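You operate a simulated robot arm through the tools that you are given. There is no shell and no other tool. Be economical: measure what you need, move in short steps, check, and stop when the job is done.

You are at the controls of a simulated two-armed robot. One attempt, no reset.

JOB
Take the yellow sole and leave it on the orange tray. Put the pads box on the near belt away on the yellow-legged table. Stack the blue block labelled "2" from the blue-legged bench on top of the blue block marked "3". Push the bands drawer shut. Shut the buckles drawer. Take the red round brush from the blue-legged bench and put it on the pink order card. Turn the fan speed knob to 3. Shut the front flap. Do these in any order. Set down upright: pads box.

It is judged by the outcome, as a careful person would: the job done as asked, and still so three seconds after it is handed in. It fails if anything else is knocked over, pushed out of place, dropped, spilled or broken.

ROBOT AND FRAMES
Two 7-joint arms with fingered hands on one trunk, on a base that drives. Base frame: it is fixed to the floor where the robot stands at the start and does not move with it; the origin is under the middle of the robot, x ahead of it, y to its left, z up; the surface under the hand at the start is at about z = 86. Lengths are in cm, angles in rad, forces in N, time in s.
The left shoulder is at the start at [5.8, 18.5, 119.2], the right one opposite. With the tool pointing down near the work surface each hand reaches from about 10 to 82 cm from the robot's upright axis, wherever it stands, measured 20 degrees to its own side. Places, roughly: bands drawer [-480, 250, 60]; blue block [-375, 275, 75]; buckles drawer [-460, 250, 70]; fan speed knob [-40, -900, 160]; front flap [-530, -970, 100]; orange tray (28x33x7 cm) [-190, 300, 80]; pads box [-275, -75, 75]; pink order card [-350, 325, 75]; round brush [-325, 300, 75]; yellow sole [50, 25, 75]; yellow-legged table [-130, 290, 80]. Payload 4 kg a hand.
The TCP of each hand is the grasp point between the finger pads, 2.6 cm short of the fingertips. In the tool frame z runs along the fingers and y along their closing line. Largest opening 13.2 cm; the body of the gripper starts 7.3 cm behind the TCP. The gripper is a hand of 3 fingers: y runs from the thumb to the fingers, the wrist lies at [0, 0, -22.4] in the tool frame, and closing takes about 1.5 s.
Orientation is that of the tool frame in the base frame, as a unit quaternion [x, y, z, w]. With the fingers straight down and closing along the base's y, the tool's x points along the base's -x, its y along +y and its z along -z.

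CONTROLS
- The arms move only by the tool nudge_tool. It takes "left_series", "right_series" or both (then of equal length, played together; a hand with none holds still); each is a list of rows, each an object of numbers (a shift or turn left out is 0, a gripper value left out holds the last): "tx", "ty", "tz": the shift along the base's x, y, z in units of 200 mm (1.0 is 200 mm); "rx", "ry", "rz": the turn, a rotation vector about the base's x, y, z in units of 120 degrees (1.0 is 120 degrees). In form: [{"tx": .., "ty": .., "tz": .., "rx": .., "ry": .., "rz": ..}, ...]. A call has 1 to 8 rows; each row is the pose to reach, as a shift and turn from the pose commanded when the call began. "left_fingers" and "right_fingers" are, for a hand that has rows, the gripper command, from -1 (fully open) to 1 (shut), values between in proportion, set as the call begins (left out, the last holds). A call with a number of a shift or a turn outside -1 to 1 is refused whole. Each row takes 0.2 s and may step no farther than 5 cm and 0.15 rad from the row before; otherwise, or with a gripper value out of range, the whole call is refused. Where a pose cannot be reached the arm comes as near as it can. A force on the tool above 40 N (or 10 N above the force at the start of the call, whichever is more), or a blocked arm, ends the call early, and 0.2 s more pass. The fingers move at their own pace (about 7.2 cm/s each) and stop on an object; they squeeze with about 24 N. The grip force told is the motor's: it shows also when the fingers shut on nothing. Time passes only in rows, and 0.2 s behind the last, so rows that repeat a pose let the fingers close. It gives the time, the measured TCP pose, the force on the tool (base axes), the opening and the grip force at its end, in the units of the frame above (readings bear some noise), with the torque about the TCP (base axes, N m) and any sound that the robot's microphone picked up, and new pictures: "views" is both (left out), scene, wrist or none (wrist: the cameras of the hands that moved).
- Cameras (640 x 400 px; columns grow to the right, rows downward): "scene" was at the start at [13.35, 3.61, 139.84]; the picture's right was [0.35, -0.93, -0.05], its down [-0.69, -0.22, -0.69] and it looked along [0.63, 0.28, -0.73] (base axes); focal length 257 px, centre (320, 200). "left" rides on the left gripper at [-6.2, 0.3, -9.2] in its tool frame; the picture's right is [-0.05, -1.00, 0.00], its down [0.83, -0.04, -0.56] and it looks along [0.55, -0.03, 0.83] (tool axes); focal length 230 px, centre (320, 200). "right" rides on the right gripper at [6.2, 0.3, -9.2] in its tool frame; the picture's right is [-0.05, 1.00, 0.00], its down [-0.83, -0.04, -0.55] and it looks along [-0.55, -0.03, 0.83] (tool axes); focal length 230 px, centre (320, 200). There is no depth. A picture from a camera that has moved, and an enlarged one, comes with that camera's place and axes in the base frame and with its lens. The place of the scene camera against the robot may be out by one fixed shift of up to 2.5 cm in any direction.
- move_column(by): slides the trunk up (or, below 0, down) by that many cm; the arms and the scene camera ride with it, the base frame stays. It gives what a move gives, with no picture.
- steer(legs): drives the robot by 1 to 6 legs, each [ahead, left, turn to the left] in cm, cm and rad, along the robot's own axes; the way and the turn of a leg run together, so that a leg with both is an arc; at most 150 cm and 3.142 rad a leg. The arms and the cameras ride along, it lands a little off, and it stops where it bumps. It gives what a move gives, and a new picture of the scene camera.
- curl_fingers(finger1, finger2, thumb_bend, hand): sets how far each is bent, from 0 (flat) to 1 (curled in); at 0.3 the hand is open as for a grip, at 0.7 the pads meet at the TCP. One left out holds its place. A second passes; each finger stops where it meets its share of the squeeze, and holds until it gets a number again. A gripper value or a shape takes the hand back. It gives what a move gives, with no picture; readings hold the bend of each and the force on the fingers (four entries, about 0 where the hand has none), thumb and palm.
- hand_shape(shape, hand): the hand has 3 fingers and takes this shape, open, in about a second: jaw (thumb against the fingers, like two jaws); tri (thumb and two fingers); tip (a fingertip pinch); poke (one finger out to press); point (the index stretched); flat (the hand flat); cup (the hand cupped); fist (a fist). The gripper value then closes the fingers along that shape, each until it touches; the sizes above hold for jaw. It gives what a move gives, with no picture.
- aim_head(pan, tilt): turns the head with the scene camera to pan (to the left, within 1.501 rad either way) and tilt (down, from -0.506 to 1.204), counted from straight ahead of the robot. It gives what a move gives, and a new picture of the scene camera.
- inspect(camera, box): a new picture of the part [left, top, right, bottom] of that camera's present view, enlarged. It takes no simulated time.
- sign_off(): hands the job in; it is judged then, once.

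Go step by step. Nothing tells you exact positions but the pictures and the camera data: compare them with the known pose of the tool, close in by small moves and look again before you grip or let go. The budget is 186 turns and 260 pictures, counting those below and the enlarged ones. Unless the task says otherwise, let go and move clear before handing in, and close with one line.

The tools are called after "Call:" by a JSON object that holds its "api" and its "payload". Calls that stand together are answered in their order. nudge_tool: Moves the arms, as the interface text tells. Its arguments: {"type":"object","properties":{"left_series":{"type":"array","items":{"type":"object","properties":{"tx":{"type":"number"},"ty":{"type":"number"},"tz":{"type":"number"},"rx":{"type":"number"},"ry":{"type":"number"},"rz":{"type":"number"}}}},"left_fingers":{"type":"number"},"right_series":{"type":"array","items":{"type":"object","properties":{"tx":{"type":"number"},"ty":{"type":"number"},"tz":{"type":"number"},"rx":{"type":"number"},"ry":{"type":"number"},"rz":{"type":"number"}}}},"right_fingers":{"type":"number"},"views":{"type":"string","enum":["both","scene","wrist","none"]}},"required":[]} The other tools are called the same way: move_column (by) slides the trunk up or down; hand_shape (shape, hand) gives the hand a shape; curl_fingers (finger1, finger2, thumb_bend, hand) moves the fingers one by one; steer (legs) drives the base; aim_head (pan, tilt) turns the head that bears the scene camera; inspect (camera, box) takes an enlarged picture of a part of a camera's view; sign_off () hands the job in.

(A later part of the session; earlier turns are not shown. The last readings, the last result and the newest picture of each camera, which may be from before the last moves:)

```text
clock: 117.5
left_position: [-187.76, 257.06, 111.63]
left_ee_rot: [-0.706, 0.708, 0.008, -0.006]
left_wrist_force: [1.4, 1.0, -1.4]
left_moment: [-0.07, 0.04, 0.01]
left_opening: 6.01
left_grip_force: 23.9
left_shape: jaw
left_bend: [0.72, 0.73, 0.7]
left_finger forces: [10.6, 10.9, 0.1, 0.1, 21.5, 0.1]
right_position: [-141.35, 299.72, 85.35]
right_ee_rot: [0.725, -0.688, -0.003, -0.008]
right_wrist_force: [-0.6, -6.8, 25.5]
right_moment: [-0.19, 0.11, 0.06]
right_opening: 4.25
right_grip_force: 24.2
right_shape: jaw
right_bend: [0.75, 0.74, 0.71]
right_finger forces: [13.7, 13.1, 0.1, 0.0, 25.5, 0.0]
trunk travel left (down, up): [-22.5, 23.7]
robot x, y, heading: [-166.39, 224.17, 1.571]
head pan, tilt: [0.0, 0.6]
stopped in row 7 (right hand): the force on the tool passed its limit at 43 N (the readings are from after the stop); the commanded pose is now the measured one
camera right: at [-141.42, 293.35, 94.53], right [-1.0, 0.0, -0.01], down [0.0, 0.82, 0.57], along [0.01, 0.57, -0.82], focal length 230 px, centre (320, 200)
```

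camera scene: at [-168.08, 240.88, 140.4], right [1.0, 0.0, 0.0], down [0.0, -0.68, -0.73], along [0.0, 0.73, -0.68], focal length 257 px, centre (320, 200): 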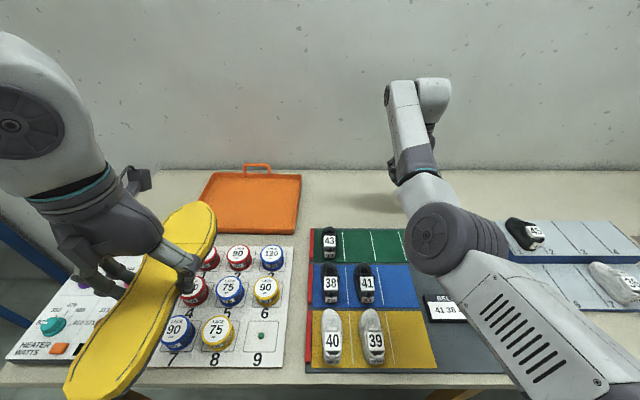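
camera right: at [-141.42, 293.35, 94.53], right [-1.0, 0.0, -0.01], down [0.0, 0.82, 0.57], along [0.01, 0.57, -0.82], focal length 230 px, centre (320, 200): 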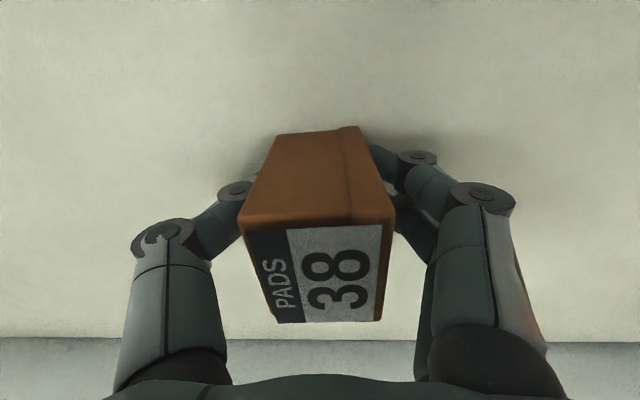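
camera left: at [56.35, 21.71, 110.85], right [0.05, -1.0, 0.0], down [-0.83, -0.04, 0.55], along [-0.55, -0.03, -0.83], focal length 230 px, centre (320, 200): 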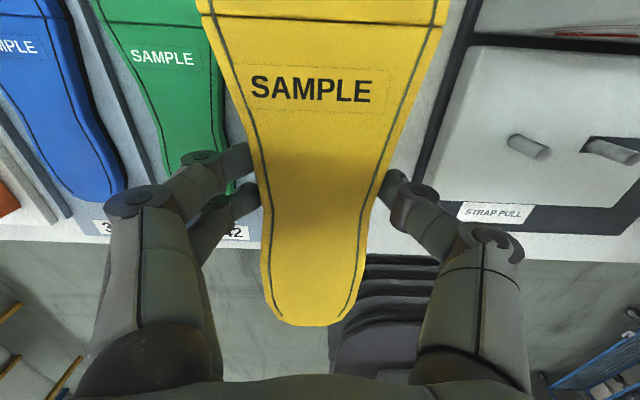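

Contact with the table. Releasing and moving up.

Call:
{"api": "nudge_tool", "payload": {"right_series": [{"tz": 0.01}, {"tz": 0.01}, {"tz": 0.01}, {"tz": 0.01}, {"tz": 0.01}, {"tz": 0.01}], "right_fingers": -0.4, "views": "none"}}

Call:
{"api": "nudge_tool", "payload": {"right_series": [{"tz": 0.1}, {"tz": 0.25}, {"tz": 0.5}, {"tz": 0.75}, {"tz": 1.0}], "views": "both"}}

```text
clock: 118.9
left_position: [-187.68, 257.27, 111.64]
left_ee_rot: [0.708, -0.707, -0.007, 0.006]
left_wrist_force: [0.4, -0.6, -1.1]
left_moment: [-0.05, -0.02, 0.0]
left_opening: 6.0
left_grip_force: 23.7
left_shape: jaw
left_bend: [0.72, 0.73, 0.7]
left_finger forces: [10.6, 11.0, 0.1, 0.0, 21.5, 0.0]
right_position: [-141.35, 299.63, 84.93]
right_ee_rot: [0.725, -0.689, 0.0, -0.005]
right_wrist_force: [-0.4, 0.1, -0.7]
right_moment: [-0.02, 0.0, -0.03]
right_opening: 9.19
right_grip_force: 0.0
right_shape: jaw
right_bend: [0.68, 0.68, 0.64]
right_finger forces: [0.0, 0.0, 0.0, 0.1, 0.0, 0.1]
trunk travel left (down, up): [-22.5, 23.7]
robot x, y, heading: [-166.45, 224.07, 1.571]
head pan, tilt: [0.0, 0.6]
```

```text
clock: 120.1
left_position: [-187.63, 257.17, 111.7]
left_ee_rot: [0.707, -0.707, -0.008, 0.006]
left_wrist_force: [0.6, -0.7, -1.9]
left_moment: [-0.03, -0.02, 0.01]
left_opening: 6.02
left_grip_force: 23.7
left_shape: jaw
left_bend: [0.72, 0.73, 0.7]
left_finger forces: [10.6, 11.0, 0.1, 0.1, 21.5, 0.0]
right_position: [-141.18, 299.5, 104.97]
right_ee_rot: [0.725, -0.688, -0.001, -0.006]
right_wrist_force: [0.5, 1.0, -0.4]
right_moment: [0.0, 0.01, 0.02]
right_opening: 9.22
right_grip_force: 0.0
right_shape: jaw
right_bend: [0.68, 0.68, 0.64]
right_finger forces: [0.1, 0.0, 0.1, 0.0, 0.1, 0.0]
trunk travel left (down, up): [-22.5, 23.7]
robot x, y, heading: [-166.75, 224.24, 1.571]
head pan, tilt: [0.0, 0.6]
camera scene: at [-168.07, 240.74, 140.42], right [1.0, 0.0, 0.0], down [0.0, -0.68, -0.74], along [0.0, 0.74, -0.68], focal length 257 px, centre (320, 200)
camera right: at [-141.32, 293.25, 114.2], right [-1.0, 0.0, -0.01], down [0.0, 0.83, 0.56], along [0.0, 0.56, -0.83], focal length 230 px, centre (320, 200)
```

scene: 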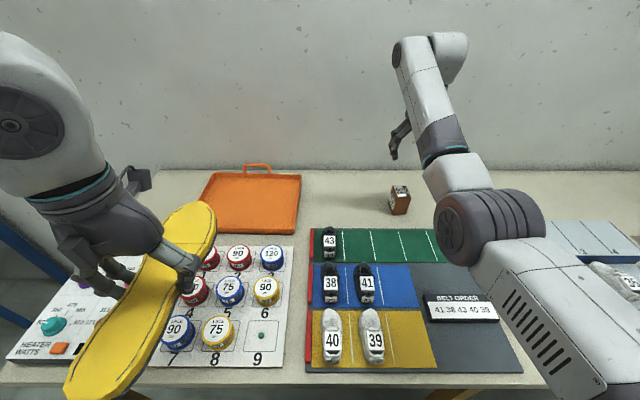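
right: 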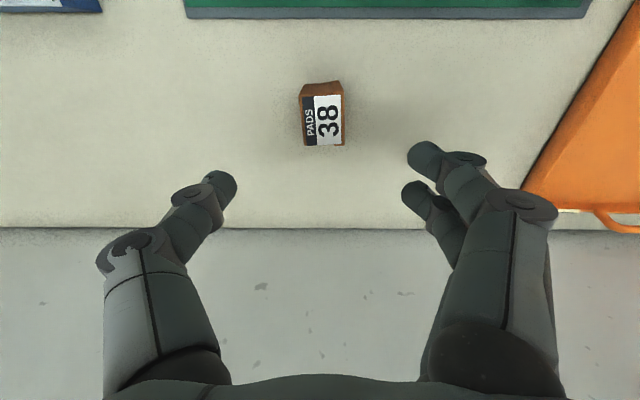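

The pads box stands upright on the table. Now I'll retract the right arm and begin turning the sole sideways.

Call:
{"api": "nudge_tool", "payload": {"left_series": [{"rz": 0.07, "tz": 0.05}, {"rz": 0.14, "tz": 0.1}, {"rz": 0.21, "tz": 0.1}, {"rz": 0.28, "tz": 0.1}, {"rz": 0.35, "tz": 0.1}, {"rz": 0.42, "tz": 0.1}, {"rz": 0.49, "tz": 0.1}, {"rz": 0.56, "tz": 0.1}], "right_series": [{"tz": 0.15}, {"tz": 0.3}, {"tz": 0.3, "ty": -0.2}, {"tz": 0.3, "ty": -0.4}, {"tz": 0.3, "ty": -0.6}, {"tz": 0.3, "ty": -0.8}, {"tz": 0.3, "ty": -0.9}, {"tz": 0.3, "ty": -1.0}], "views": "scene"}}

```text
clock: 121.9
left_position: [-187.45, 257.29, 113.62]
left_ee_rot: [0.981, -0.196, -0.004, 0.009]
left_wrist_force: [0.5, -0.7, -1.6]
left_moment: [0.0, -0.07, 0.0]
left_opening: 5.99
left_grip_force: 24.0
left_shape: jaw
left_bend: [0.72, 0.73, 0.7]
left_finger forces: [10.5, 10.9, 0.1, 0.1, 21.7, 0.1]
right_position: [-135.25, 292.76, 111.35]
right_ee_rot: [0.726, -0.688, -0.001, -0.004]
right_wrist_force: [-0.2, 0.6, 0.0]
right_moment: [-0.02, 0.03, 0.03]
right_opening: 9.22
right_grip_force: 0.0
right_shape: jaw
right_bend: [0.67, 0.67, 0.64]
right_finger forces: [0.0, 0.0, 0.0, 0.0, 0.1, 0.1]
right hand out of reach, approached as far as the arm can: row 3, 4, 5, 6, 7, 8
trunk travel left (down, up): [-22.5, 23.7]
robot x, y, heading: [-166.44, 224.23, 1.572]
head pan, tilt: [0.0, 0.6]
camera scene: at [-167.94, 240.87, 140.39], right [1.0, 0.0, 0.0], down [0.0, -0.68, -0.73], along [0.0, 0.73, -0.68], focal length 257 px, centre (320, 200)
```

scene: 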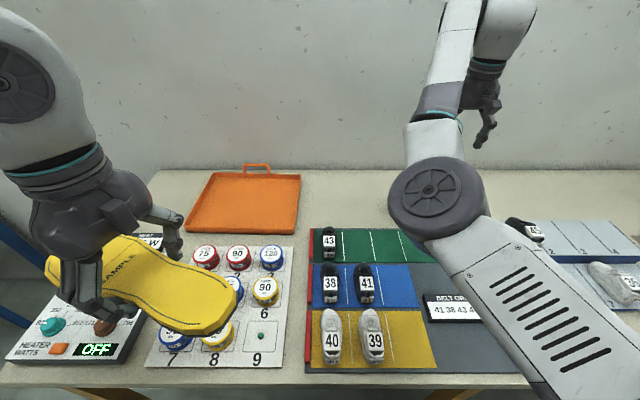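

The sole turns freely this way. I'll finish the quarter turn and move the hand out toward the tray.

Call:
{"api": "nudge_tool", "payload": {"left_series": [{"rz": 0.07, "ty": 0.2}, {"rz": 0.14, "ty": 0.4}, {"rz": 0.188, "ty": 0.6, "tx": -0.05}, {"rz": 0.188, "ty": 0.8, "tx": -0.1}, {"rz": 0.188, "ty": 1.0, "tx": -0.15}], "right_series": [{"tx": 0.2}, {"tx": 0.4}, {"tx": 0.6}, {"tx": 0.7, "ty": -0.15}, {"tx": 0.8, "ty": -0.3}], "views": "none"}}

Call:
{"api": "nudge_tool", "payload": {"left_series": [{"ty": 0.2}, {"ty": 0.4}, {"ty": 0.6}, {"ty": 0.8}, {"ty": 1.0}], "views": "both"}}

```text
clock: 123.1
left_position: [-190.61, 277.38, 113.67]
left_ee_rot: [1.0, -0.001, -0.001, 0.011]
left_wrist_force: [-0.2, 0.0, -1.9]
left_moment: [-0.01, -0.03, 0.01]
left_opening: 6.0
left_grip_force: 24.1
left_shape: jaw
left_bend: [0.72, 0.73, 0.7]
left_finger forces: [10.8, 11.1, 0.0, 0.0, 21.9, 0.0]
right_position: [-119.25, 286.75, 111.36]
right_ee_rot: [0.726, -0.688, -0.001, -0.004]
right_wrist_force: [-0.2, -0.4, 0.3]
right_moment: [0.02, -0.02, -0.03]
right_opening: 9.25
right_grip_force: 0.1
right_shape: jaw
right_bend: [0.67, 0.67, 0.64]
right_finger forces: [0.0, 0.0, 0.0, 0.1, 0.1, 0.1]
trunk travel left (down, up): [-22.5, 23.7]
robot x, y, heading: [-166.34, 224.39, 1.572]
head pan, tilt: [0.0, 0.6]
```

```text
clock: 124.3
left_position: [-191.53, 290.68, 113.69]
left_ee_rot: [1.0, -0.002, 0.0, 0.008]
left_wrist_force: [-0.4, -0.5, -2.3]
left_moment: [0.05, -0.05, 0.01]
left_opening: 6.03
left_grip_force: 24.2
left_shape: jaw
left_bend: [0.73, 0.73, 0.7]
left_finger forces: [11.6, 11.8, 0.0, 0.0, 23.4, 0.0]
left hand out of reach, approached as far as the arm can: row 4, 5
right_position: [-119.09, 286.48, 111.67]
right_ee_rot: [0.725, -0.688, -0.003, -0.005]
right_wrist_force: [-0.3, -0.9, 0.5]
right_moment: [0.04, 0.03, -0.01]
right_opening: 9.24
right_grip_force: 0.1
right_shape: jaw
right_bend: [0.67, 0.67, 0.64]
right_finger forces: [0.0, 0.0, 0.0, 0.0, 0.1, 0.0]
trunk travel left (down, up): [-22.5, 23.7]
robot x, y, heading: [-166.83, 224.23, 1.568]
head pan, tilt: [0.0, 0.6]
camera scene: at [-167.97, 240.54, 140.46], right [1.0, 0.0, 0.0], down [0.0, -0.68, -0.74], along [0.0, 0.74, -0.68], focal length 257 px, centre (320, 200)
camera left: at [-197.38, 290.53, 122.96], right [-0.05, 1.0, -0.02], down [0.83, 0.05, 0.55], along [0.55, 0.01, -0.83], focal length 230 px, centre (320, 200)
```

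scene: 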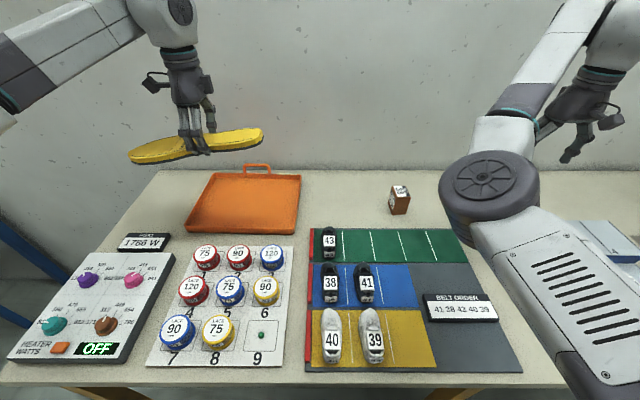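
left: 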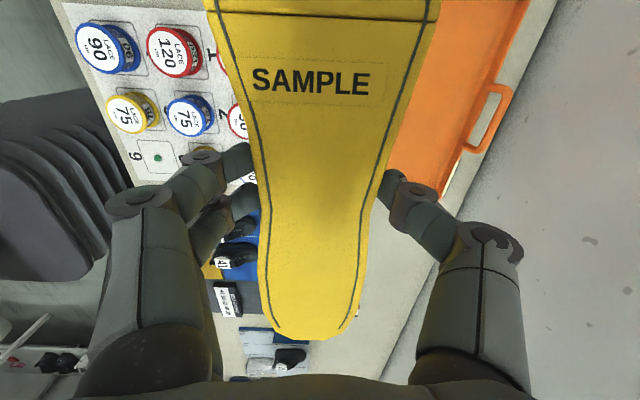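

The hand is about 11 cm short of the tray centre at this height. I'll lower it some, which should lengthen the reach, and push on.

Call:
{"api": "nudge_tool", "payload": {"left_series": [{"tz": -0.2}, {"tz": -0.4, "ty": 0.05}, {"tz": -0.6, "ty": 0.15}, {"tz": -0.75, "ty": 0.3}, {"tz": -0.75, "ty": 0.45}, {"tz": -0.75, "ty": 0.55}], "views": "scene"}}

```text
clock: 125.7
left_position: [-194.36, 293.27, 99.4]
left_ee_rot: [1.0, -0.002, 0.0, 0.009]
left_wrist_force: [-0.1, -0.5, -2.8]
left_moment: [0.02, -0.05, -0.01]
left_opening: 6.03
left_grip_force: 23.9
left_shape: jaw
left_bend: [0.73, 0.73, 0.7]
left_finger forces: [11.5, 11.9, 0.1, 0.0, 23.5, 0.0]
left hand out of reach, approached as far as the arm can: row 3, 4, 5, 6
right_position: [-119.32, 286.8, 111.49]
right_ee_rot: [0.726, -0.688, -0.001, -0.006]
right_wrist_force: [-0.2, 0.4, -0.4]
right_moment: [-0.02, -0.02, -0.02]
right_opening: 9.22
right_grip_force: 0.1
right_shape: jaw
right_bend: [0.67, 0.67, 0.64]
right_finger forces: [0.1, 0.0, 0.1, 0.1, 0.0, 0.0]
trunk travel left (down, up): [-22.5, 23.7]
robot x, y, heading: [-166.33, 224.18, 1.573]
head pan, tilt: [0.0, 0.6]
camera scene: at [-168.08, 240.86, 140.4], right [1.0, 0.0, 0.0], down [0.0, -0.68, -0.73], along [0.0, 0.73, -0.68], focal length 257 px, centre (320, 200)
```

scene: 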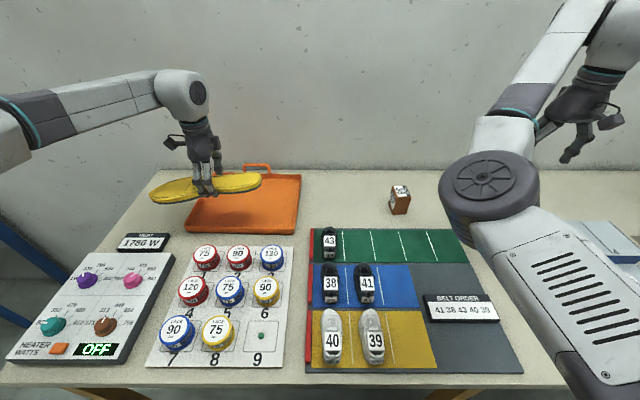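

The hand's yaw seems to be at a wrist limit, since the forearm isn't stretched. I'll lift, back up a bit, and turn the sole the other way round (half a turn).

Call:
{"api": "nudge_tool", "payload": {"left_series": [{"tz": 0.2}, {"tz": 0.4, "rz": -0.071}, {"tz": 0.6, "rz": -0.142}, {"tz": 0.7, "ty": -0.15, "rz": -0.213}, {"tz": 0.7, "ty": -0.35, "rz": -0.284}, {"tz": 0.7, "ty": -0.55, "rz": -0.355}, {"tz": 0.7, "ty": -0.75, "rz": -0.426}, {"tz": 0.7, "ty": -0.9, "rz": -0.497}], "views": "none"}}

Call:
{"api": "nudge_tool", "payload": {"left_series": [{"rz": -0.071}, {"rz": -0.142}, {"rz": -0.213}, {"rz": -0.284}, {"rz": -0.355}, {"rz": -0.426}, {"rz": -0.497}, {"rz": -0.568}], "views": "none"}}

Call:
{"api": "nudge_tool", "payload": {"left_series": [{"rz": -0.071}, {"rz": -0.142}, {"rz": -0.213}, {"rz": -0.284}, {"rz": -0.355}, {"rz": -0.435}], "views": "scene"}}

```text
clock: 127.5
left_position: [-194.41, 275.26, 113.46]
left_ee_rot: [0.866, -0.501, -0.006, 0.007]
left_wrist_force: [0.2, -0.1, -2.1]
left_moment: [-0.04, -0.05, 0.03]
left_opening: 6.01
left_grip_force: 24.1
left_shape: jaw
left_bend: [0.73, 0.73, 0.7]
left_finger forces: [11.8, 11.9, 0.0, 0.0, 23.6, 0.0]
left hand out of reach, approached as far as the arm can: row 3
right_position: [-119.19, 286.7, 111.48]
right_ee_rot: [0.725, -0.688, 0.0, -0.006]
right_wrist_force: [0.2, 0.6, 0.6]
right_moment: [0.04, 0.02, -0.02]
right_opening: 9.24
right_grip_force: 0.1
right_shape: jaw
right_bend: [0.67, 0.67, 0.64]
right_finger forces: [0.0, 0.0, 0.1, 0.0, 0.0, 0.0]
trunk travel left (down, up): [-22.5, 23.7]
robot x, y, heading: [-166.47, 224.38, 1.568]
head pan, tilt: [0.0, 0.6]
```

```text
clock: 129.3
left_position: [-194.59, 275.46, 113.33]
left_ee_rot: [-0.437, 0.899, 0.009, -0.004]
left_wrist_force: [-0.3, -0.7, -1.8]
left_moment: [-0.04, 0.03, 0.03]
left_opening: 6.03
left_grip_force: 23.5
left_shape: jaw
left_bend: [0.73, 0.73, 0.7]
left_finger forces: [11.7, 12.0, 0.0, 0.1, 23.6, 0.0]
right_position: [-119.33, 286.77, 111.53]
right_ee_rot: [0.725, -0.688, 0.0, -0.005]
right_wrist_force: [-1.2, -0.4, 0.5]
right_moment: [0.0, 0.01, -0.01]
right_opening: 9.24
right_grip_force: 0.0
right_shape: jaw
right_bend: [0.67, 0.67, 0.64]
right_finger forces: [0.0, 0.0, 0.1, 0.0, 0.0, 0.0]
trunk travel left (down, up): [-22.5, 23.7]
robot x, y, heading: [-166.05, 224.13, 1.569]
head pan, tilt: [0.0, 0.6]
```

```text
refused: row 6 steps farther than a row can; nothing moved
```

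Rotation goes well; 52° remain. I'll finish turning while moving out toward the tray.

Call:
{"api": "nudge_tool", "payload": {"left_series": [{"rz": -0.07, "ty": 0.15}, {"rz": -0.14, "ty": 0.3}, {"rz": -0.21, "ty": 0.45}, {"rz": -0.28, "ty": 0.6}, {"rz": -0.35, "ty": 0.75}, {"rz": -0.42, "ty": 0.9}, {"rz": -0.432, "ty": 1.0}], "views": "none"}}

Call:
{"api": "nudge_tool", "payload": {"left_series": [{"ty": 0.15}, {"ty": 0.3}, {"ty": 0.35, "tz": -0.2}, {"ty": 0.35, "tz": -0.4}, {"ty": 0.35, "tz": -0.6}], "views": "both"}}

```text
clock: 130.9
left_position: [-194.74, 293.12, 113.53]
left_ee_rot: [-0.013, 1.0, 0.01, 0.001]
left_wrist_force: [0.6, -0.2, -0.5]
left_moment: [0.0, -0.01, 0.01]
left_opening: 6.05
left_grip_force: 24.2
left_shape: jaw
left_bend: [0.73, 0.73, 0.7]
left_finger forces: [11.5, 12.5, 0.0, 0.1, 24.1, 0.0]
left hand out of reach, approached as far as the arm can: row 7
right_position: [-119.28, 286.49, 111.52]
right_ee_rot: [0.725, -0.688, -0.002, -0.005]
right_wrist_force: [0.0, -0.4, -0.2]
right_moment: [0.0, 0.05, 0.0]
right_opening: 9.24
right_grip_force: 0.0
right_shape: jaw
right_bend: [0.67, 0.67, 0.64]
right_finger forces: [0.1, 0.1, 0.0, 0.1, 0.1, 0.1]
trunk travel left (down, up): [-22.5, 23.7]
robot x, y, heading: [-166.29, 224.0, 1.571]
head pan, tilt: [0.0, 0.6]
```

```text
clock: 132.1
left_position: [-196.45, 295.29, 101.86]
left_ee_rot: [-0.001, 1.0, 0.012, 0.002]
left_wrist_force: [-0.5, 0.6, -2.2]
left_moment: [0.0, 0.06, -0.01]
left_opening: 6.08
left_grip_force: 23.7
left_shape: jaw
left_bend: [0.73, 0.73, 0.7]
left_finger forces: [11.6, 12.7, 0.0, 0.0, 24.1, 0.1]
left hand out of reach, approached as far as the arm can: row 1, 2, 3, 4, 5
right_position: [-119.26, 286.68, 111.43]
right_ee_rot: [0.725, -0.688, -0.001, -0.005]
right_wrist_force: [-0.8, 0.2, -0.7]
right_moment: [0.04, -0.02, -0.01]
right_opening: 9.25
right_grip_force: 0.2
right_shape: jaw
right_bend: [0.67, 0.67, 0.64]
right_finger forces: [0.0, 0.0, 0.0, 0.0, 0.1, 0.0]
trunk travel left (down, up): [-22.5, 23.7]
robot x, y, heading: [-166.2, 224.42, 1.569]
head pan, tilt: [0.0, 0.6]
camera scene: at [-168.03, 240.86, 140.4], right [1.0, 0.0, 0.0], down [0.0, -0.68, -0.73], along [0.0, 0.73, -0.68], focal length 257 px, centre (320, 200)
camera left: at [-190.22, 295.4, 111.27], right [0.05, -1.0, -0.02], down [-0.83, -0.06, 0.55], along [-0.55, -0.01, -0.83], focal length 230 px, centre (320, 200)
```

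scene: 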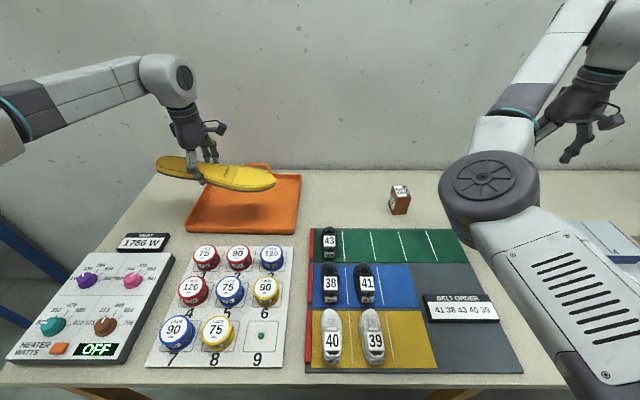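
left: 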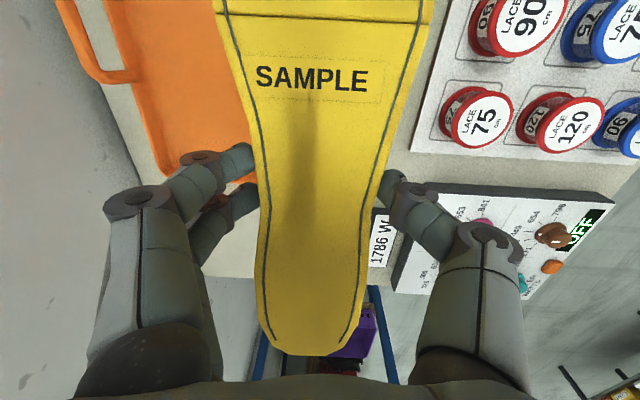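

The arm is near full stretch. Lowering the trunk leans the torso forward, which adds reach, so I'll lower 10 cm and try again.

Call:
{"api": "nudge_tool", "payload": {"left_series": [{"tz": 0.2}, {"tz": 0.35}], "views": "none"}}

Call:
{"api": "move_column", "payload": {"by": -10}}

Call:
{"api": "nudge_tool", "payload": {"left_series": [{"ty": 0.2}, {"ty": 0.4}, {"ty": 0.6}], "views": "both"}}

```text
clock: 132.7
left_position: [-196.75, 295.05, 108.92]
left_ee_rot: [0.0, 1.0, 0.012, 0.002]
left_wrist_force: [0.1, 0.9, -2.7]
left_moment: [-0.01, 0.09, 0.02]
left_opening: 6.06
left_grip_force: 24.2
left_shape: jaw
left_bend: [0.73, 0.73, 0.7]
left_finger forces: [11.6, 12.6, 0.0, 0.1, 24.0, 0.0]
left hand out of reach, approached as far as the arm can: row 2
right_position: [-119.17, 286.63, 111.56]
right_ee_rot: [0.725, -0.688, -0.001, -0.006]
right_wrist_force: [0.0, 0.3, -0.2]
right_moment: [-0.02, 0.01, -0.01]
right_opening: 9.26
right_grip_force: 0.1
right_shape: jaw
right_bend: [0.67, 0.67, 0.64]
right_finger forces: [0.1, 0.0, 0.0, 0.1, 0.0, 0.0]
trunk travel left (down, up): [-22.5, 23.7]
robot x, y, heading: [-166.49, 224.15, 1.573]
head pan, tilt: [0.0, 0.6]
```

```text
clock: 134.0
left_position: [-196.68, 294.96, 99.24]
left_ee_rot: [-0.001, 1.0, 0.011, 0.001]
left_wrist_force: [-0.8, -0.4, -2.9]
left_moment: [-0.01, 0.05, -0.01]
left_opening: 6.08
left_grip_force: 24.1
left_shape: jaw
left_bend: [0.73, 0.73, 0.7]
left_finger forces: [11.5, 12.4, 0.1, 0.0, 23.8, 0.0]
right_position: [-119.31, 286.76, 101.67]
right_ee_rot: [0.725, -0.689, -0.001, -0.006]
right_wrist_force: [-0.1, 0.2, 0.6]
right_moment: [0.03, 0.02, -0.02]
right_opening: 9.22
right_grip_force: 0.0
right_shape: jaw
right_bend: [0.67, 0.67, 0.64]
right_finger forces: [0.1, 0.1, 0.0, 0.0, 0.1, 0.1]
trunk travel left (down, up): [-12.5, 33.7]
robot x, y, heading: [-166.45, 224.34, 1.573]
head pan, tilt: [0.0, 0.6]
```

```text
clock: 134.8
left_position: [-199.48, 300.44, 97.01]
left_ee_rot: [0.0, 1.0, 0.008, 0.002]
left_wrist_force: [-1.5, 0.6, -2.8]
left_moment: [-0.05, 0.0, 0.05]
left_opening: 6.1
left_grip_force: 23.6
left_shape: jaw
left_bend: [0.73, 0.73, 0.7]
left_finger forces: [11.7, 12.2, 0.0, 0.0, 24.0, 0.1]
left hand out of reach, approached as far as the arm can: row 2, 3
right_position: [-119.51, 286.95, 101.48]
right_ee_rot: [0.727, -0.687, 0.0, -0.004]
right_wrist_force: [-0.9, 0.7, -1.0]
right_moment: [-0.02, -0.02, 0.01]
right_opening: 9.22
right_grip_force: 0.0
right_shape: jaw
right_bend: [0.67, 0.67, 0.64]
right_finger forces: [0.0, 0.0, 0.0, 0.0, 0.0, 0.0]
trunk travel left (down, up): [-12.5, 33.7]
robot x, y, heading: [-166.2, 224.39, 1.569]
head pan, tilt: [0.0, 0.6]
camera scene: at [-168.27, 248.7, 127.03], right [1.0, 0.0, 0.0], down [0.0, -0.78, -0.63], along [0.0, 0.63, -0.78], focal length 257 px, centre (320, 200)
camera left: at [-193.22, 300.6, 106.54], right [0.05, -1.0, -0.02], down [-0.83, -0.05, 0.55], along [-0.55, -0.02, -0.83], focal length 230 px, centre (320, 200)
```

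scene: 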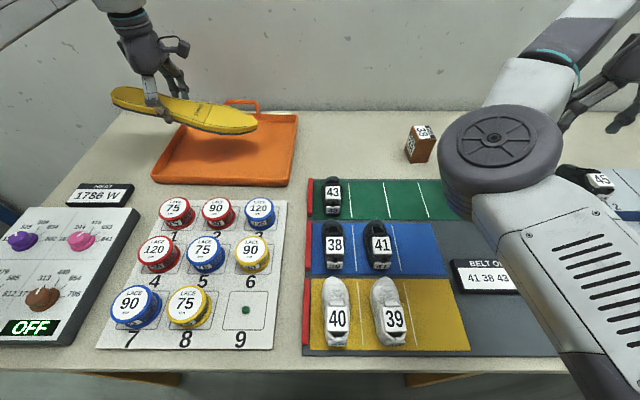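
left: 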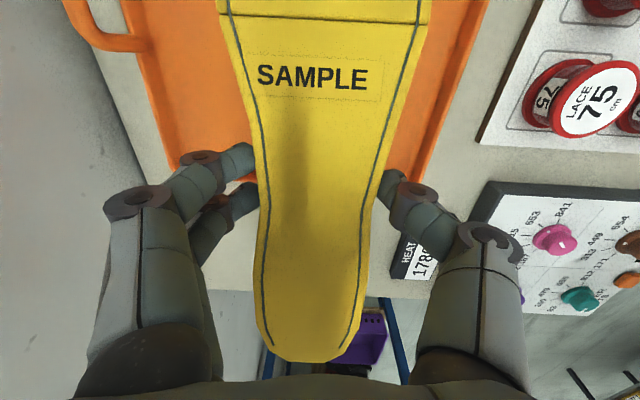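

The hand is at y = 300 over the tray. I'll shift 8 cm to +x to centre the sole along the tray and check.

Call:
{"api": "nudge_tool", "payload": {"left_series": [{"tx": 0.2}, {"tx": 0.4, "ty": 0.03}, {"tx": 0.4, "ty": 0.06, "tz": -0.1}, {"tx": 0.4, "ty": 0.06, "tz": -0.25}], "views": "both"}}

```text
clock: 135.8
left_position: [-193.23, 298.86, 94.97]
left_ee_rot: [-0.001, 1.0, 0.011, 0.002]
left_wrist_force: [0.3, 0.4, -2.0]
left_moment: [-0.01, 0.06, 0.01]
left_opening: 6.08
left_grip_force: 23.8
left_shape: jaw
left_bend: [0.73, 0.73, 0.7]
left_finger forces: [11.7, 12.0, 0.0, 0.0, 23.7, 0.0]
left hand out of reach, approached as far as the arm can: row 1, 2, 3, 4
right_position: [-119.28, 286.92, 101.52]
right_ee_rot: [0.725, -0.689, 0.0, -0.004]
right_wrist_force: [-0.1, 0.2, -0.4]
right_moment: [0.0, -0.02, -0.02]
right_opening: 9.23
right_grip_force: 0.0
right_shape: jaw
right_bend: [0.67, 0.67, 0.64]
right_finger forces: [0.1, 0.0, 0.0, 0.0, 0.0, 0.0]
trunk travel left (down, up): [-12.5, 33.7]
robot x, y, heading: [-166.58, 224.37, 1.571]
head pan, tilt: [0.0, 0.6]
camera scene: at [-168.09, 248.54, 127.08], right [1.0, 0.0, 0.0], down [0.0, -0.78, -0.63], along [0.0, 0.63, -0.78], focal length 257 px, centre (320, 200)
camera left: at [-186.98, 298.92, 104.34], right [0.05, -1.0, -0.02], down [-0.83, -0.06, 0.55], along [-0.55, -0.01, -0.83], focal length 230 px, centre (320, 200)
```

scene: 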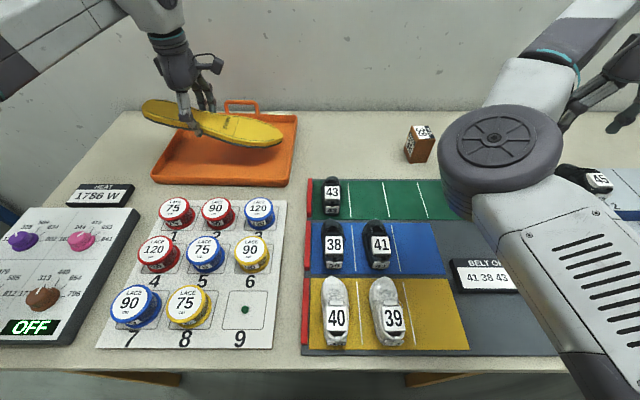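
left: 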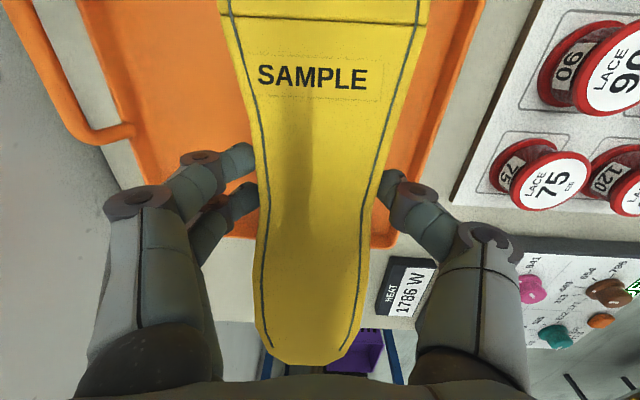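

The sole lies over the tray, slightly toe-down in the grip. I'll lower it slowly; the toe should touch first and level it out.

Call:
{"api": "nudge_tool", "payload": {"left_series": [{"tx": 0.05, "tz": -0.1}, {"tx": 0.05, "tz": -0.2}, {"tx": 0.05, "tz": -0.3}, {"tx": 0.05, "tz": -0.38}, {"tx": 0.05, "tz": -0.42}, {"tx": 0.05, "tz": -0.46}], "views": "both"}}

```text
clock: 137.2
left_position: [-192.39, 298.74, 85.76]
left_ee_rot: [-0.002, 1.0, 0.009, 0.002]
left_wrist_force: [-1.3, 0.2, 1.8]
left_moment: [0.03, -0.23, 0.0]
left_opening: 6.05
left_grip_force: 24.0
left_shape: jaw
left_bend: [0.74, 0.72, 0.7]
left_finger forces: [13.0, 11.2, 0.0, 0.0, 24.1, 0.1]
right_position: [-119.37, 286.82, 101.47]
right_ee_rot: [0.725, -0.689, -0.001, -0.006]
right_wrist_force: [-0.1, -0.3, -0.2]
right_moment: [0.01, 0.0, 0.01]
right_opening: 9.24
right_grip_force: 0.0
right_shape: jaw
right_bend: [0.67, 0.67, 0.64]
right_finger forces: [0.1, 0.1, 0.0, 0.0, 0.0, 0.1]
trunk travel left (down, up): [-12.5, 33.7]
robot x, y, heading: [-166.11, 224.24, 1.576]
head pan, tilt: [0.0, 0.6]
camera scene: at [-168.1, 248.48, 127.1], right [1.0, 0.0, 0.0], down [0.0, -0.78, -0.63], along [0.0, 0.63, -0.78], focal length 257 px, centre (320, 200)
camera left: at [-186.1, 298.79, 95.14], right [0.05, -1.0, -0.02], down [-0.83, -0.06, 0.55], along [-0.55, -0.01, -0.83], focal length 230 px, centre (320, 200)
```

scene: 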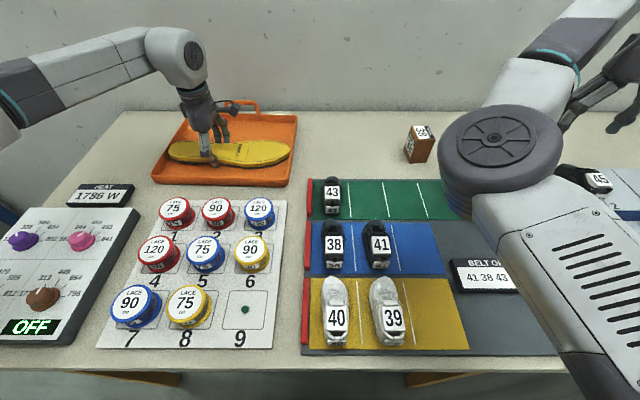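
left: 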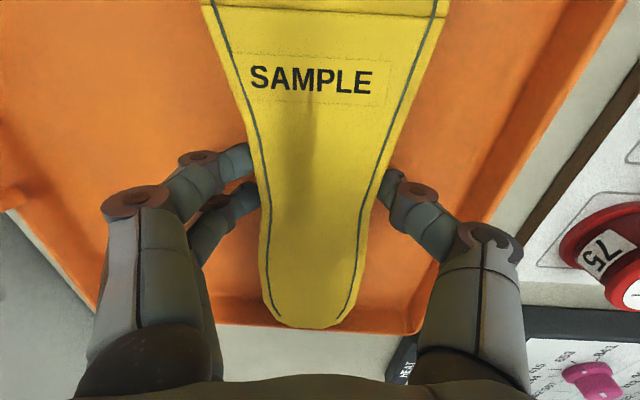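

The sole lies flat inside the tray. I'll lower a touch, open slightly, and lift out.

Call:
{"api": "nudge_tool", "payload": {"left_series": [{"tz": -0.02}, {"tz": -0.03}], "views": "none"}}

Call:
{"api": "nudge_tool", "payload": {"left_series": [{}, {}, {}, {}, {}], "left_fingers": -0.3, "views": "none"}}

Call:
{"api": "nudge_tool", "payload": {"left_series": [{"tz": 0.1}, {"tz": 0.25}, {"tz": 0.5}, {"tz": 0.75}, {"tz": 1.0}], "views": "scene"}}

```text
clock: 137.8
left_position: [-192.39, 298.67, 85.31]
left_ee_rot: [0.0, 1.0, 0.011, 0.001]
left_wrist_force: [-2.0, 0.0, 7.0]
left_moment: [-0.22, -0.25, 0.01]
left_opening: 6.08
left_grip_force: 24.2
left_shape: jaw
left_bend: [0.74, 0.72, 0.7]
left_finger forces: [13.2, 11.3, 0.0, 0.1, 28.9, 0.0]
right_position: [-119.36, 286.78, 101.51]
right_ee_rot: [0.725, -0.688, -0.001, -0.005]
right_wrist_force: [0.3, 1.0, -0.1]
right_moment: [0.02, 0.02, 0.01]
right_opening: 9.22
right_grip_force: 0.0
right_shape: jaw
right_bend: [0.67, 0.67, 0.64]
right_finger forces: [0.0, 0.0, 0.2, 0.1, 0.1, 0.0]
trunk travel left (down, up): [-12.5, 33.7]
robot x, y, heading: [-166.55, 224.19, 1.574]
head pan, tilt: [0.0, 0.6]
```

```text
clock: 139.0
left_position: [-192.38, 298.64, 85.24]
left_ee_rot: [-0.001, 1.0, 0.011, 0.002]
left_wrist_force: [0.8, 2.5, 9.4]
left_moment: [-0.4, -0.01, 0.04]
left_opening: 8.52
left_grip_force: 0.1
left_shape: jaw
left_bend: [0.7, 0.7, 0.69]
left_finger forces: [0.0, 0.0, 0.0, 0.0, 8.9, 0.1]
right_position: [-119.25, 286.85, 101.49]
right_ee_rot: [0.725, -0.688, -0.001, -0.004]
right_wrist_force: [-0.3, 0.5, 0.7]
right_moment: [-0.03, 0.03, -0.02]
right_opening: 9.26
right_grip_force: 0.1
right_shape: jaw
right_bend: [0.67, 0.67, 0.64]
right_finger forces: [0.0, 0.0, 0.1, 0.0, 0.0, 0.0]
trunk travel left (down, up): [-12.5, 33.7]
robot x, y, heading: [-166.18, 224.44, 1.575]
head pan, tilt: [0.0, 0.6]
```

```text
clock: 140.2
left_position: [-193.85, 297.6, 101.29]
left_ee_rot: [-0.001, 1.0, 0.01, 0.002]
left_wrist_force: [0.0, 0.1, 0.2]
left_moment: [-0.02, 0.0, -0.03]
left_opening: 8.56
left_grip_force: 0.0
left_shape: jaw
left_bend: [0.7, 0.7, 0.68]
left_finger forces: [0.0, 0.0, 0.0, 0.1, 0.0, 0.0]
left hand out of reach, approached as far as the arm can: row 3, 4, 5
right_position: [-119.17, 286.78, 101.48]
right_ee_rot: [0.725, -0.689, -0.001, -0.005]
right_wrist_force: [0.1, 0.0, -1.0]
right_moment: [-0.01, -0.04, -0.01]
right_opening: 9.23
right_grip_force: 0.1
right_shape: jaw
right_bend: [0.67, 0.67, 0.64]
right_finger forces: [0.0, 0.0, 0.0, 0.0, 0.1, 0.1]
trunk travel left (down, up): [-12.5, 33.7]
robot x, y, heading: [-166.38, 223.97, 1.57]
head pan, tilt: [0.0, 0.6]
camera scene: at [-168.08, 248.46, 127.1], right [1.0, 0.0, 0.0], down [0.0, -0.78, -0.63], along [0.0, 0.63, -0.78], focal length 257 px, centre (320, 200)
```

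scene: 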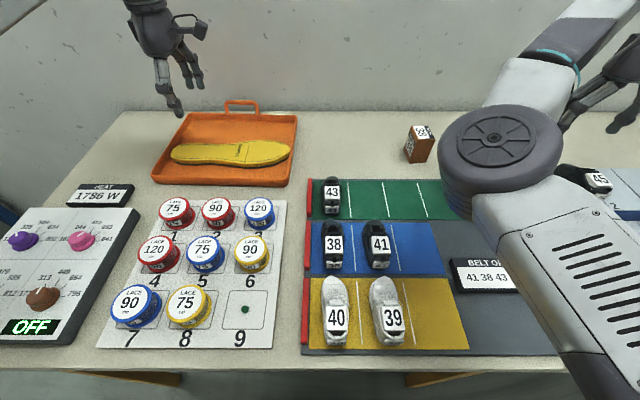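

Sole and pads box are both placed. I'll raise the trunk, back off from the table and tuck the arms.

Call:
{"api": "move_column", "payload": {"by": 10}}

Call:
{"api": "steer", "payload": {"legs": [[-70, 0, 0]]}}

Call:
{"api": "nudge_tool", "payload": {"left_series": [{"ty": -0.2, "rz": 0.07}, {"ty": -0.4, "rz": 0.14}, {"ty": -0.6, "rz": 0.21}, {"ty": -0.8, "rz": 0.28}, {"ty": -0.9, "rz": 0.35}, {"ty": -1.0, "rz": 0.42}, {"ty": -1.0, "rz": 0.49}, {"ty": -1.0, "rz": 0.56}], "right_series": [{"tx": 0.15}, {"tx": 0.15, "ty": -0.2}, {"tx": 0.15, "ty": -0.4}, {"tx": 0.15, "ty": -0.6}, {"tx": 0.1, "ty": -0.8}, {"tx": 0.05, "ty": -0.95}, {"tx": 0, "ty": -1.0}, {"tx": -0.1, "ty": -1.0}], "left_fingers": -1, "right_fingers": -1, "views": "none"}}

Call:
{"api": "aim_head", "payload": {"pan": 0.9, "tilt": 0.25}}

```text
clock: 141.5
left_position: [-193.91, 293.5, 121.81]
left_ee_rot: [-0.001, 0.997, 0.079, 0.001]
left_wrist_force: [-0.2, 0.3, -0.7]
left_moment: [0.01, -0.01, -0.04]
left_opening: 8.52
left_grip_force: 0.2
left_shape: jaw
left_bend: [0.7, 0.7, 0.68]
left_finger forces: [0.0, 0.1, 0.0, 0.0, 0.1, 0.0]
right_position: [-119.3, 287.04, 111.32]
right_ee_rot: [0.725, -0.688, -0.001, -0.004]
right_wrist_force: [-0.1, 0.7, -0.4]
right_moment: [-0.02, -0.01, 0.02]
right_opening: 9.24
right_grip_force: 0.1
right_shape: jaw
right_bend: [0.67, 0.67, 0.64]
right_finger forces: [0.1, 0.1, 0.0, 0.0, 0.1, 0.1]
trunk travel left (down, up): [-22.5, 23.7]
robot x, y, heading: [-166.13, 224.4, 1.575]
head pan, tilt: [0.0, 0.6]
```

```text
clock: 145.4
left_position: [-193.52, 223.4, 121.9]
left_ee_rot: [0.001, 0.997, 0.08, 0.002]
left_wrist_force: [-0.1, -0.8, -1.0]
left_moment: [0.0, 0.01, -0.01]
left_opening: 8.53
left_grip_force: 0.1
left_shape: jaw
left_bend: [0.7, 0.7, 0.68]
left_finger forces: [0.0, 0.0, 0.1, 0.0, 0.0, 0.0]
right_position: [-118.97, 216.52, 111.34]
right_ee_rot: [0.724, -0.69, 0.0, -0.004]
right_wrist_force: [-0.3, 0.6, 0.2]
right_moment: [-0.02, 0.02, -0.01]
right_opening: 9.22
right_grip_force: 0.0
right_shape: jaw
right_bend: [0.67, 0.67, 0.64]
right_finger forces: [0.1, 0.0, 0.1, 0.0, 0.0, 0.1]
trunk travel left (down, up): [-22.5, 23.7]
robot x, y, heading: [-166.29, 154.22, 1.57]
head pan, tilt: [0.0, 0.6]
camera scene: at [-167.99, 170.77, 140.39], right [1.0, 0.0, 0.0], down [0.0, -0.68, -0.73], along [0.0, 0.73, -0.68], focal length 257 px, centre (320, 200)
```

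scene: 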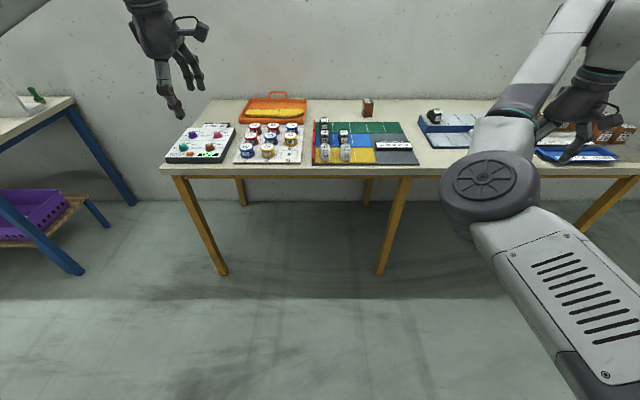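

```text
clock: 147.2
left_position: [-193.5, 203.43, 121.87]
left_ee_rot: [-0.551, 0.831, 0.068, -0.044]
left_wrist_force: [0.3, -0.6, -1.3]
left_moment: [0.0, 0.01, 0.0]
left_opening: 13.21
left_grip_force: 0.2
left_shape: jaw
left_bend: [0.3, 0.3, 0.3]
left_finger forces: [0.0, 0.1, 0.0, 0.0, 0.0, 0.1]
right_position: [-117.76, 196.95, 111.51]
right_ee_rot: [0.723, -0.691, -0.001, -0.004]
right_wrist_force: [0.4, 1.2, -0.1]
right_moment: [0.02, 0.0, 0.01]
right_opening: 13.21
right_grip_force: 0.0
right_shape: jaw
right_bend: [0.3, 0.3, 0.3]
right_finger forces: [0.0, 0.0, 0.0, 0.0, 0.1, 0.0]
right hand out of reach, approached as far as the arm can: row 7, 8
trunk travel left (down, up): [-22.5, 23.7]
robot x, y, heading: [-166.33, 154.23, 1.566]
head pan, tilt: [0.0, 0.6]
```

```text
clock: 148.4
left_position: [-193.57, 203.35, 121.8]
left_ee_rot: [-0.551, 0.831, 0.067, -0.044]
left_wrist_force: [-0.5, -0.1, -0.8]
left_moment: [0.03, 0.02, 0.01]
left_opening: 13.18
left_grip_force: 0.0
left_shape: jaw
left_bend: [0.3, 0.3, 0.3]
left_finger forces: [0.1, 0.1, 0.0, 0.0, 0.0, 0.0]
right_position: [-117.8, 196.91, 111.53]
right_ee_rot: [0.724, -0.69, -0.002, -0.005]
right_wrist_force: [0.5, -0.4, -0.5]
right_moment: [0.0, 0.0, 0.01]
right_opening: 13.17
right_grip_force: 0.1
right_shape: jaw
right_bend: [0.3, 0.3, 0.3]
right_finger forces: [0.0, 0.0, 0.0, 0.0, 0.0, 0.0]
trunk travel left (down, up): [-22.5, 23.7]
robot x, y, heading: [-166.19, 154.48, 1.567]
head pan, tilt: [0.901, 0.25]
camera scene: at [-175.31, 168.21, 144.02], right [0.62, 0.77, -0.11], down [0.19, -0.29, -0.94], along [-0.76, 0.56, -0.33], focal length 257 px, centre (320, 200)
```

scene: 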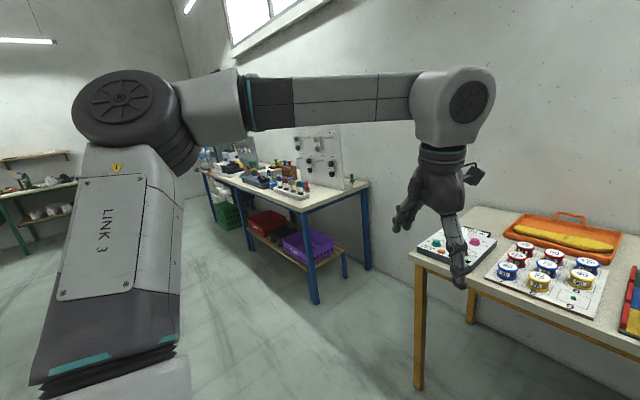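

Now to the blue-legged bench. I'll strafe left along the aisle and look at it.

Call:
{"api": "steer", "payload": {"legs": [[0, 120, 0], [0, 60, 0]]}}

Call:
{"api": "aim_head", "payload": {"pan": 0.0, "tilt": 0.35}}

```text
clock: 157.4
left_position: [-371.84, 202.91, 121.82]
left_ee_rot: [-0.55, 0.831, 0.067, -0.044]
left_wrist_force: [-0.6, 0.3, 0.1]
left_moment: [0.04, -0.03, -0.01]
left_opening: 13.18
left_grip_force: 0.0
left_shape: jaw
left_bend: [0.3, 0.3, 0.3]
left_finger forces: [0.1, 0.0, 0.0, 0.0, 0.0, 0.0]
right_position: [-296.18, 196.22, 111.56]
right_ee_rot: [0.723, -0.691, -0.002, -0.005]
right_wrist_force: [-1.2, -0.3, 0.4]
right_moment: [0.0, -0.01, 0.01]
right_opening: 13.2
right_grip_force: 0.1
right_shape: jaw
right_bend: [0.3, 0.3, 0.3]
right_finger forces: [0.0, 0.0, 0.1, 0.0, 0.1, 0.0]
trunk travel left (down, up): [-22.5, 23.7]
robot x, y, heading: [-344.71, 153.63, 1.562]
head pan, tilt: [0.901, 0.25]
camera scene: at [-353.72, 167.69, 144.03], right [0.62, 0.77, -0.11], down [0.19, -0.29, -0.94], along [-0.76, 0.56, -0.33], focal length 257 px, centre (320, 200)
```

scene: 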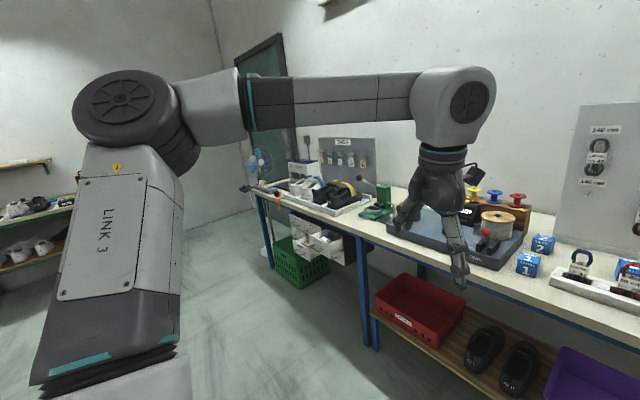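

```text
clock: 158.6
left_position: [-371.85, 202.95, 121.85]
left_ee_rot: [-0.549, 0.832, 0.068, -0.044]
left_wrist_force: [0.3, -0.5, -0.5]
left_moment: [0.03, -0.04, 0.04]
left_opening: 13.19
left_grip_force: 0.1
left_shape: jaw
left_bend: [0.3, 0.3, 0.3]
left_finger forces: [0.1, 0.0, 0.0, 0.1, 0.0, 0.1]
right_position: [-296.16, 196.26, 111.53]
right_ee_rot: [0.723, -0.69, -0.001, -0.005]
right_wrist_force: [-0.2, -0.7, -0.3]
right_moment: [0.01, -0.04, 0.0]
right_opening: 13.19
right_grip_force: 0.1
right_shape: jaw
right_bend: [0.3, 0.3, 0.3]
right_finger forces: [0.1, 0.0, 0.0, 0.0, 0.1, 0.0]
trunk travel left (down, up): [-22.5, 23.7]
robot x, y, heading: [-344.42, 153.75, 1.568]
head pan, tilt: [0.0, 0.351]
camera scene: at [-346.43, 170.99, 142.59], right [1.0, 0.0, 0.0], down [0.0, -0.48, -0.88], along [0.0, 0.88, -0.48], focal length 257 px, centre (320, 200)
```

scene: 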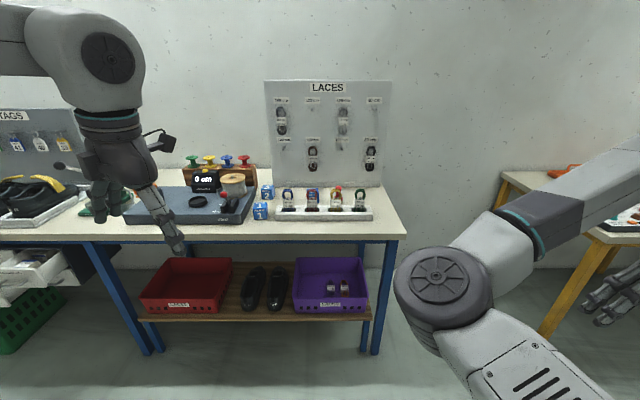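

Call:
{"api": "inspect", "payload": {"camera": "scene", "box": [110, 130, 400, 250]}}

Call:
{"api": "aim_head", "payload": {"pan": 0.95, "tilt": 0.45}}

```text
2.21 times, centred on (255, 190) of scene
camera zoom: at [-346.43, 170.99, 142.59], right [1.0, 0.0, 0.0], down [0.0, -0.48, -0.88], along [0.0, 0.88, -0.48], focal length 566 px, centre (463, 222)
```

zoom: 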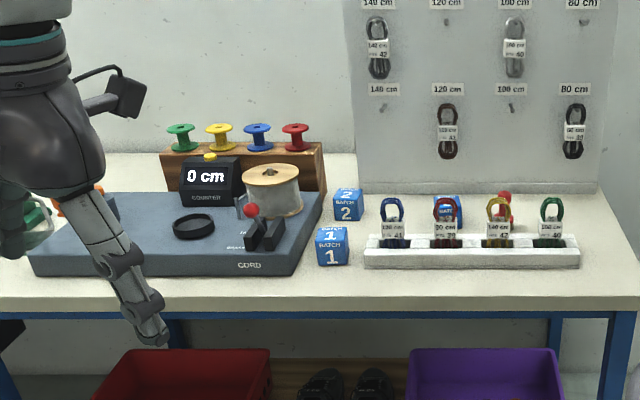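

```text
clock: 159.8
left_position: [-371.93, 202.81, 121.83]
left_ee_rot: [-0.55, 0.831, 0.066, -0.044]
left_wrist_force: [0.1, -0.1, 0.6]
left_moment: [0.03, 0.0, -0.01]
left_opening: 13.19
left_grip_force: 0.0
left_shape: jaw
left_bend: [0.3, 0.3, 0.3]
left_finger forces: [0.1, 0.0, 0.0, 0.0, 0.0, 0.1]
right_position: [-296.21, 196.33, 111.54]
right_ee_rot: [0.723, -0.691, -0.001, -0.005]
right_wrist_force: [0.7, -0.3, 0.1]
right_moment: [0.03, 0.03, 0.01]
right_opening: 13.2
right_grip_force: 0.0
right_shape: jaw
right_bend: [0.3, 0.3, 0.3]
right_finger forces: [0.0, 0.1, 0.0, 0.1, 0.1, 0.0]
trunk travel left (down, up): [-22.5, 23.7]
robot x, y, heading: [-344.6, 153.61, 1.572]
head pan, tilt: [0.949, 0.45]
camera scene: at [-353.88, 166.98, 142.24], right [0.59, 0.8, -0.12], down [0.35, -0.38, -0.85], along [-0.73, 0.46, -0.51], focal length 257 px, centre (320, 200)
```

scene: 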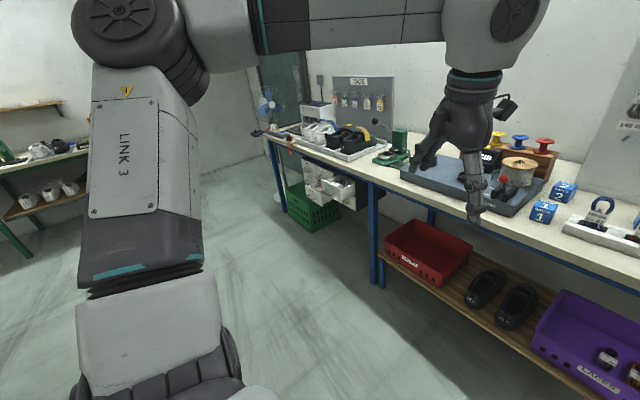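

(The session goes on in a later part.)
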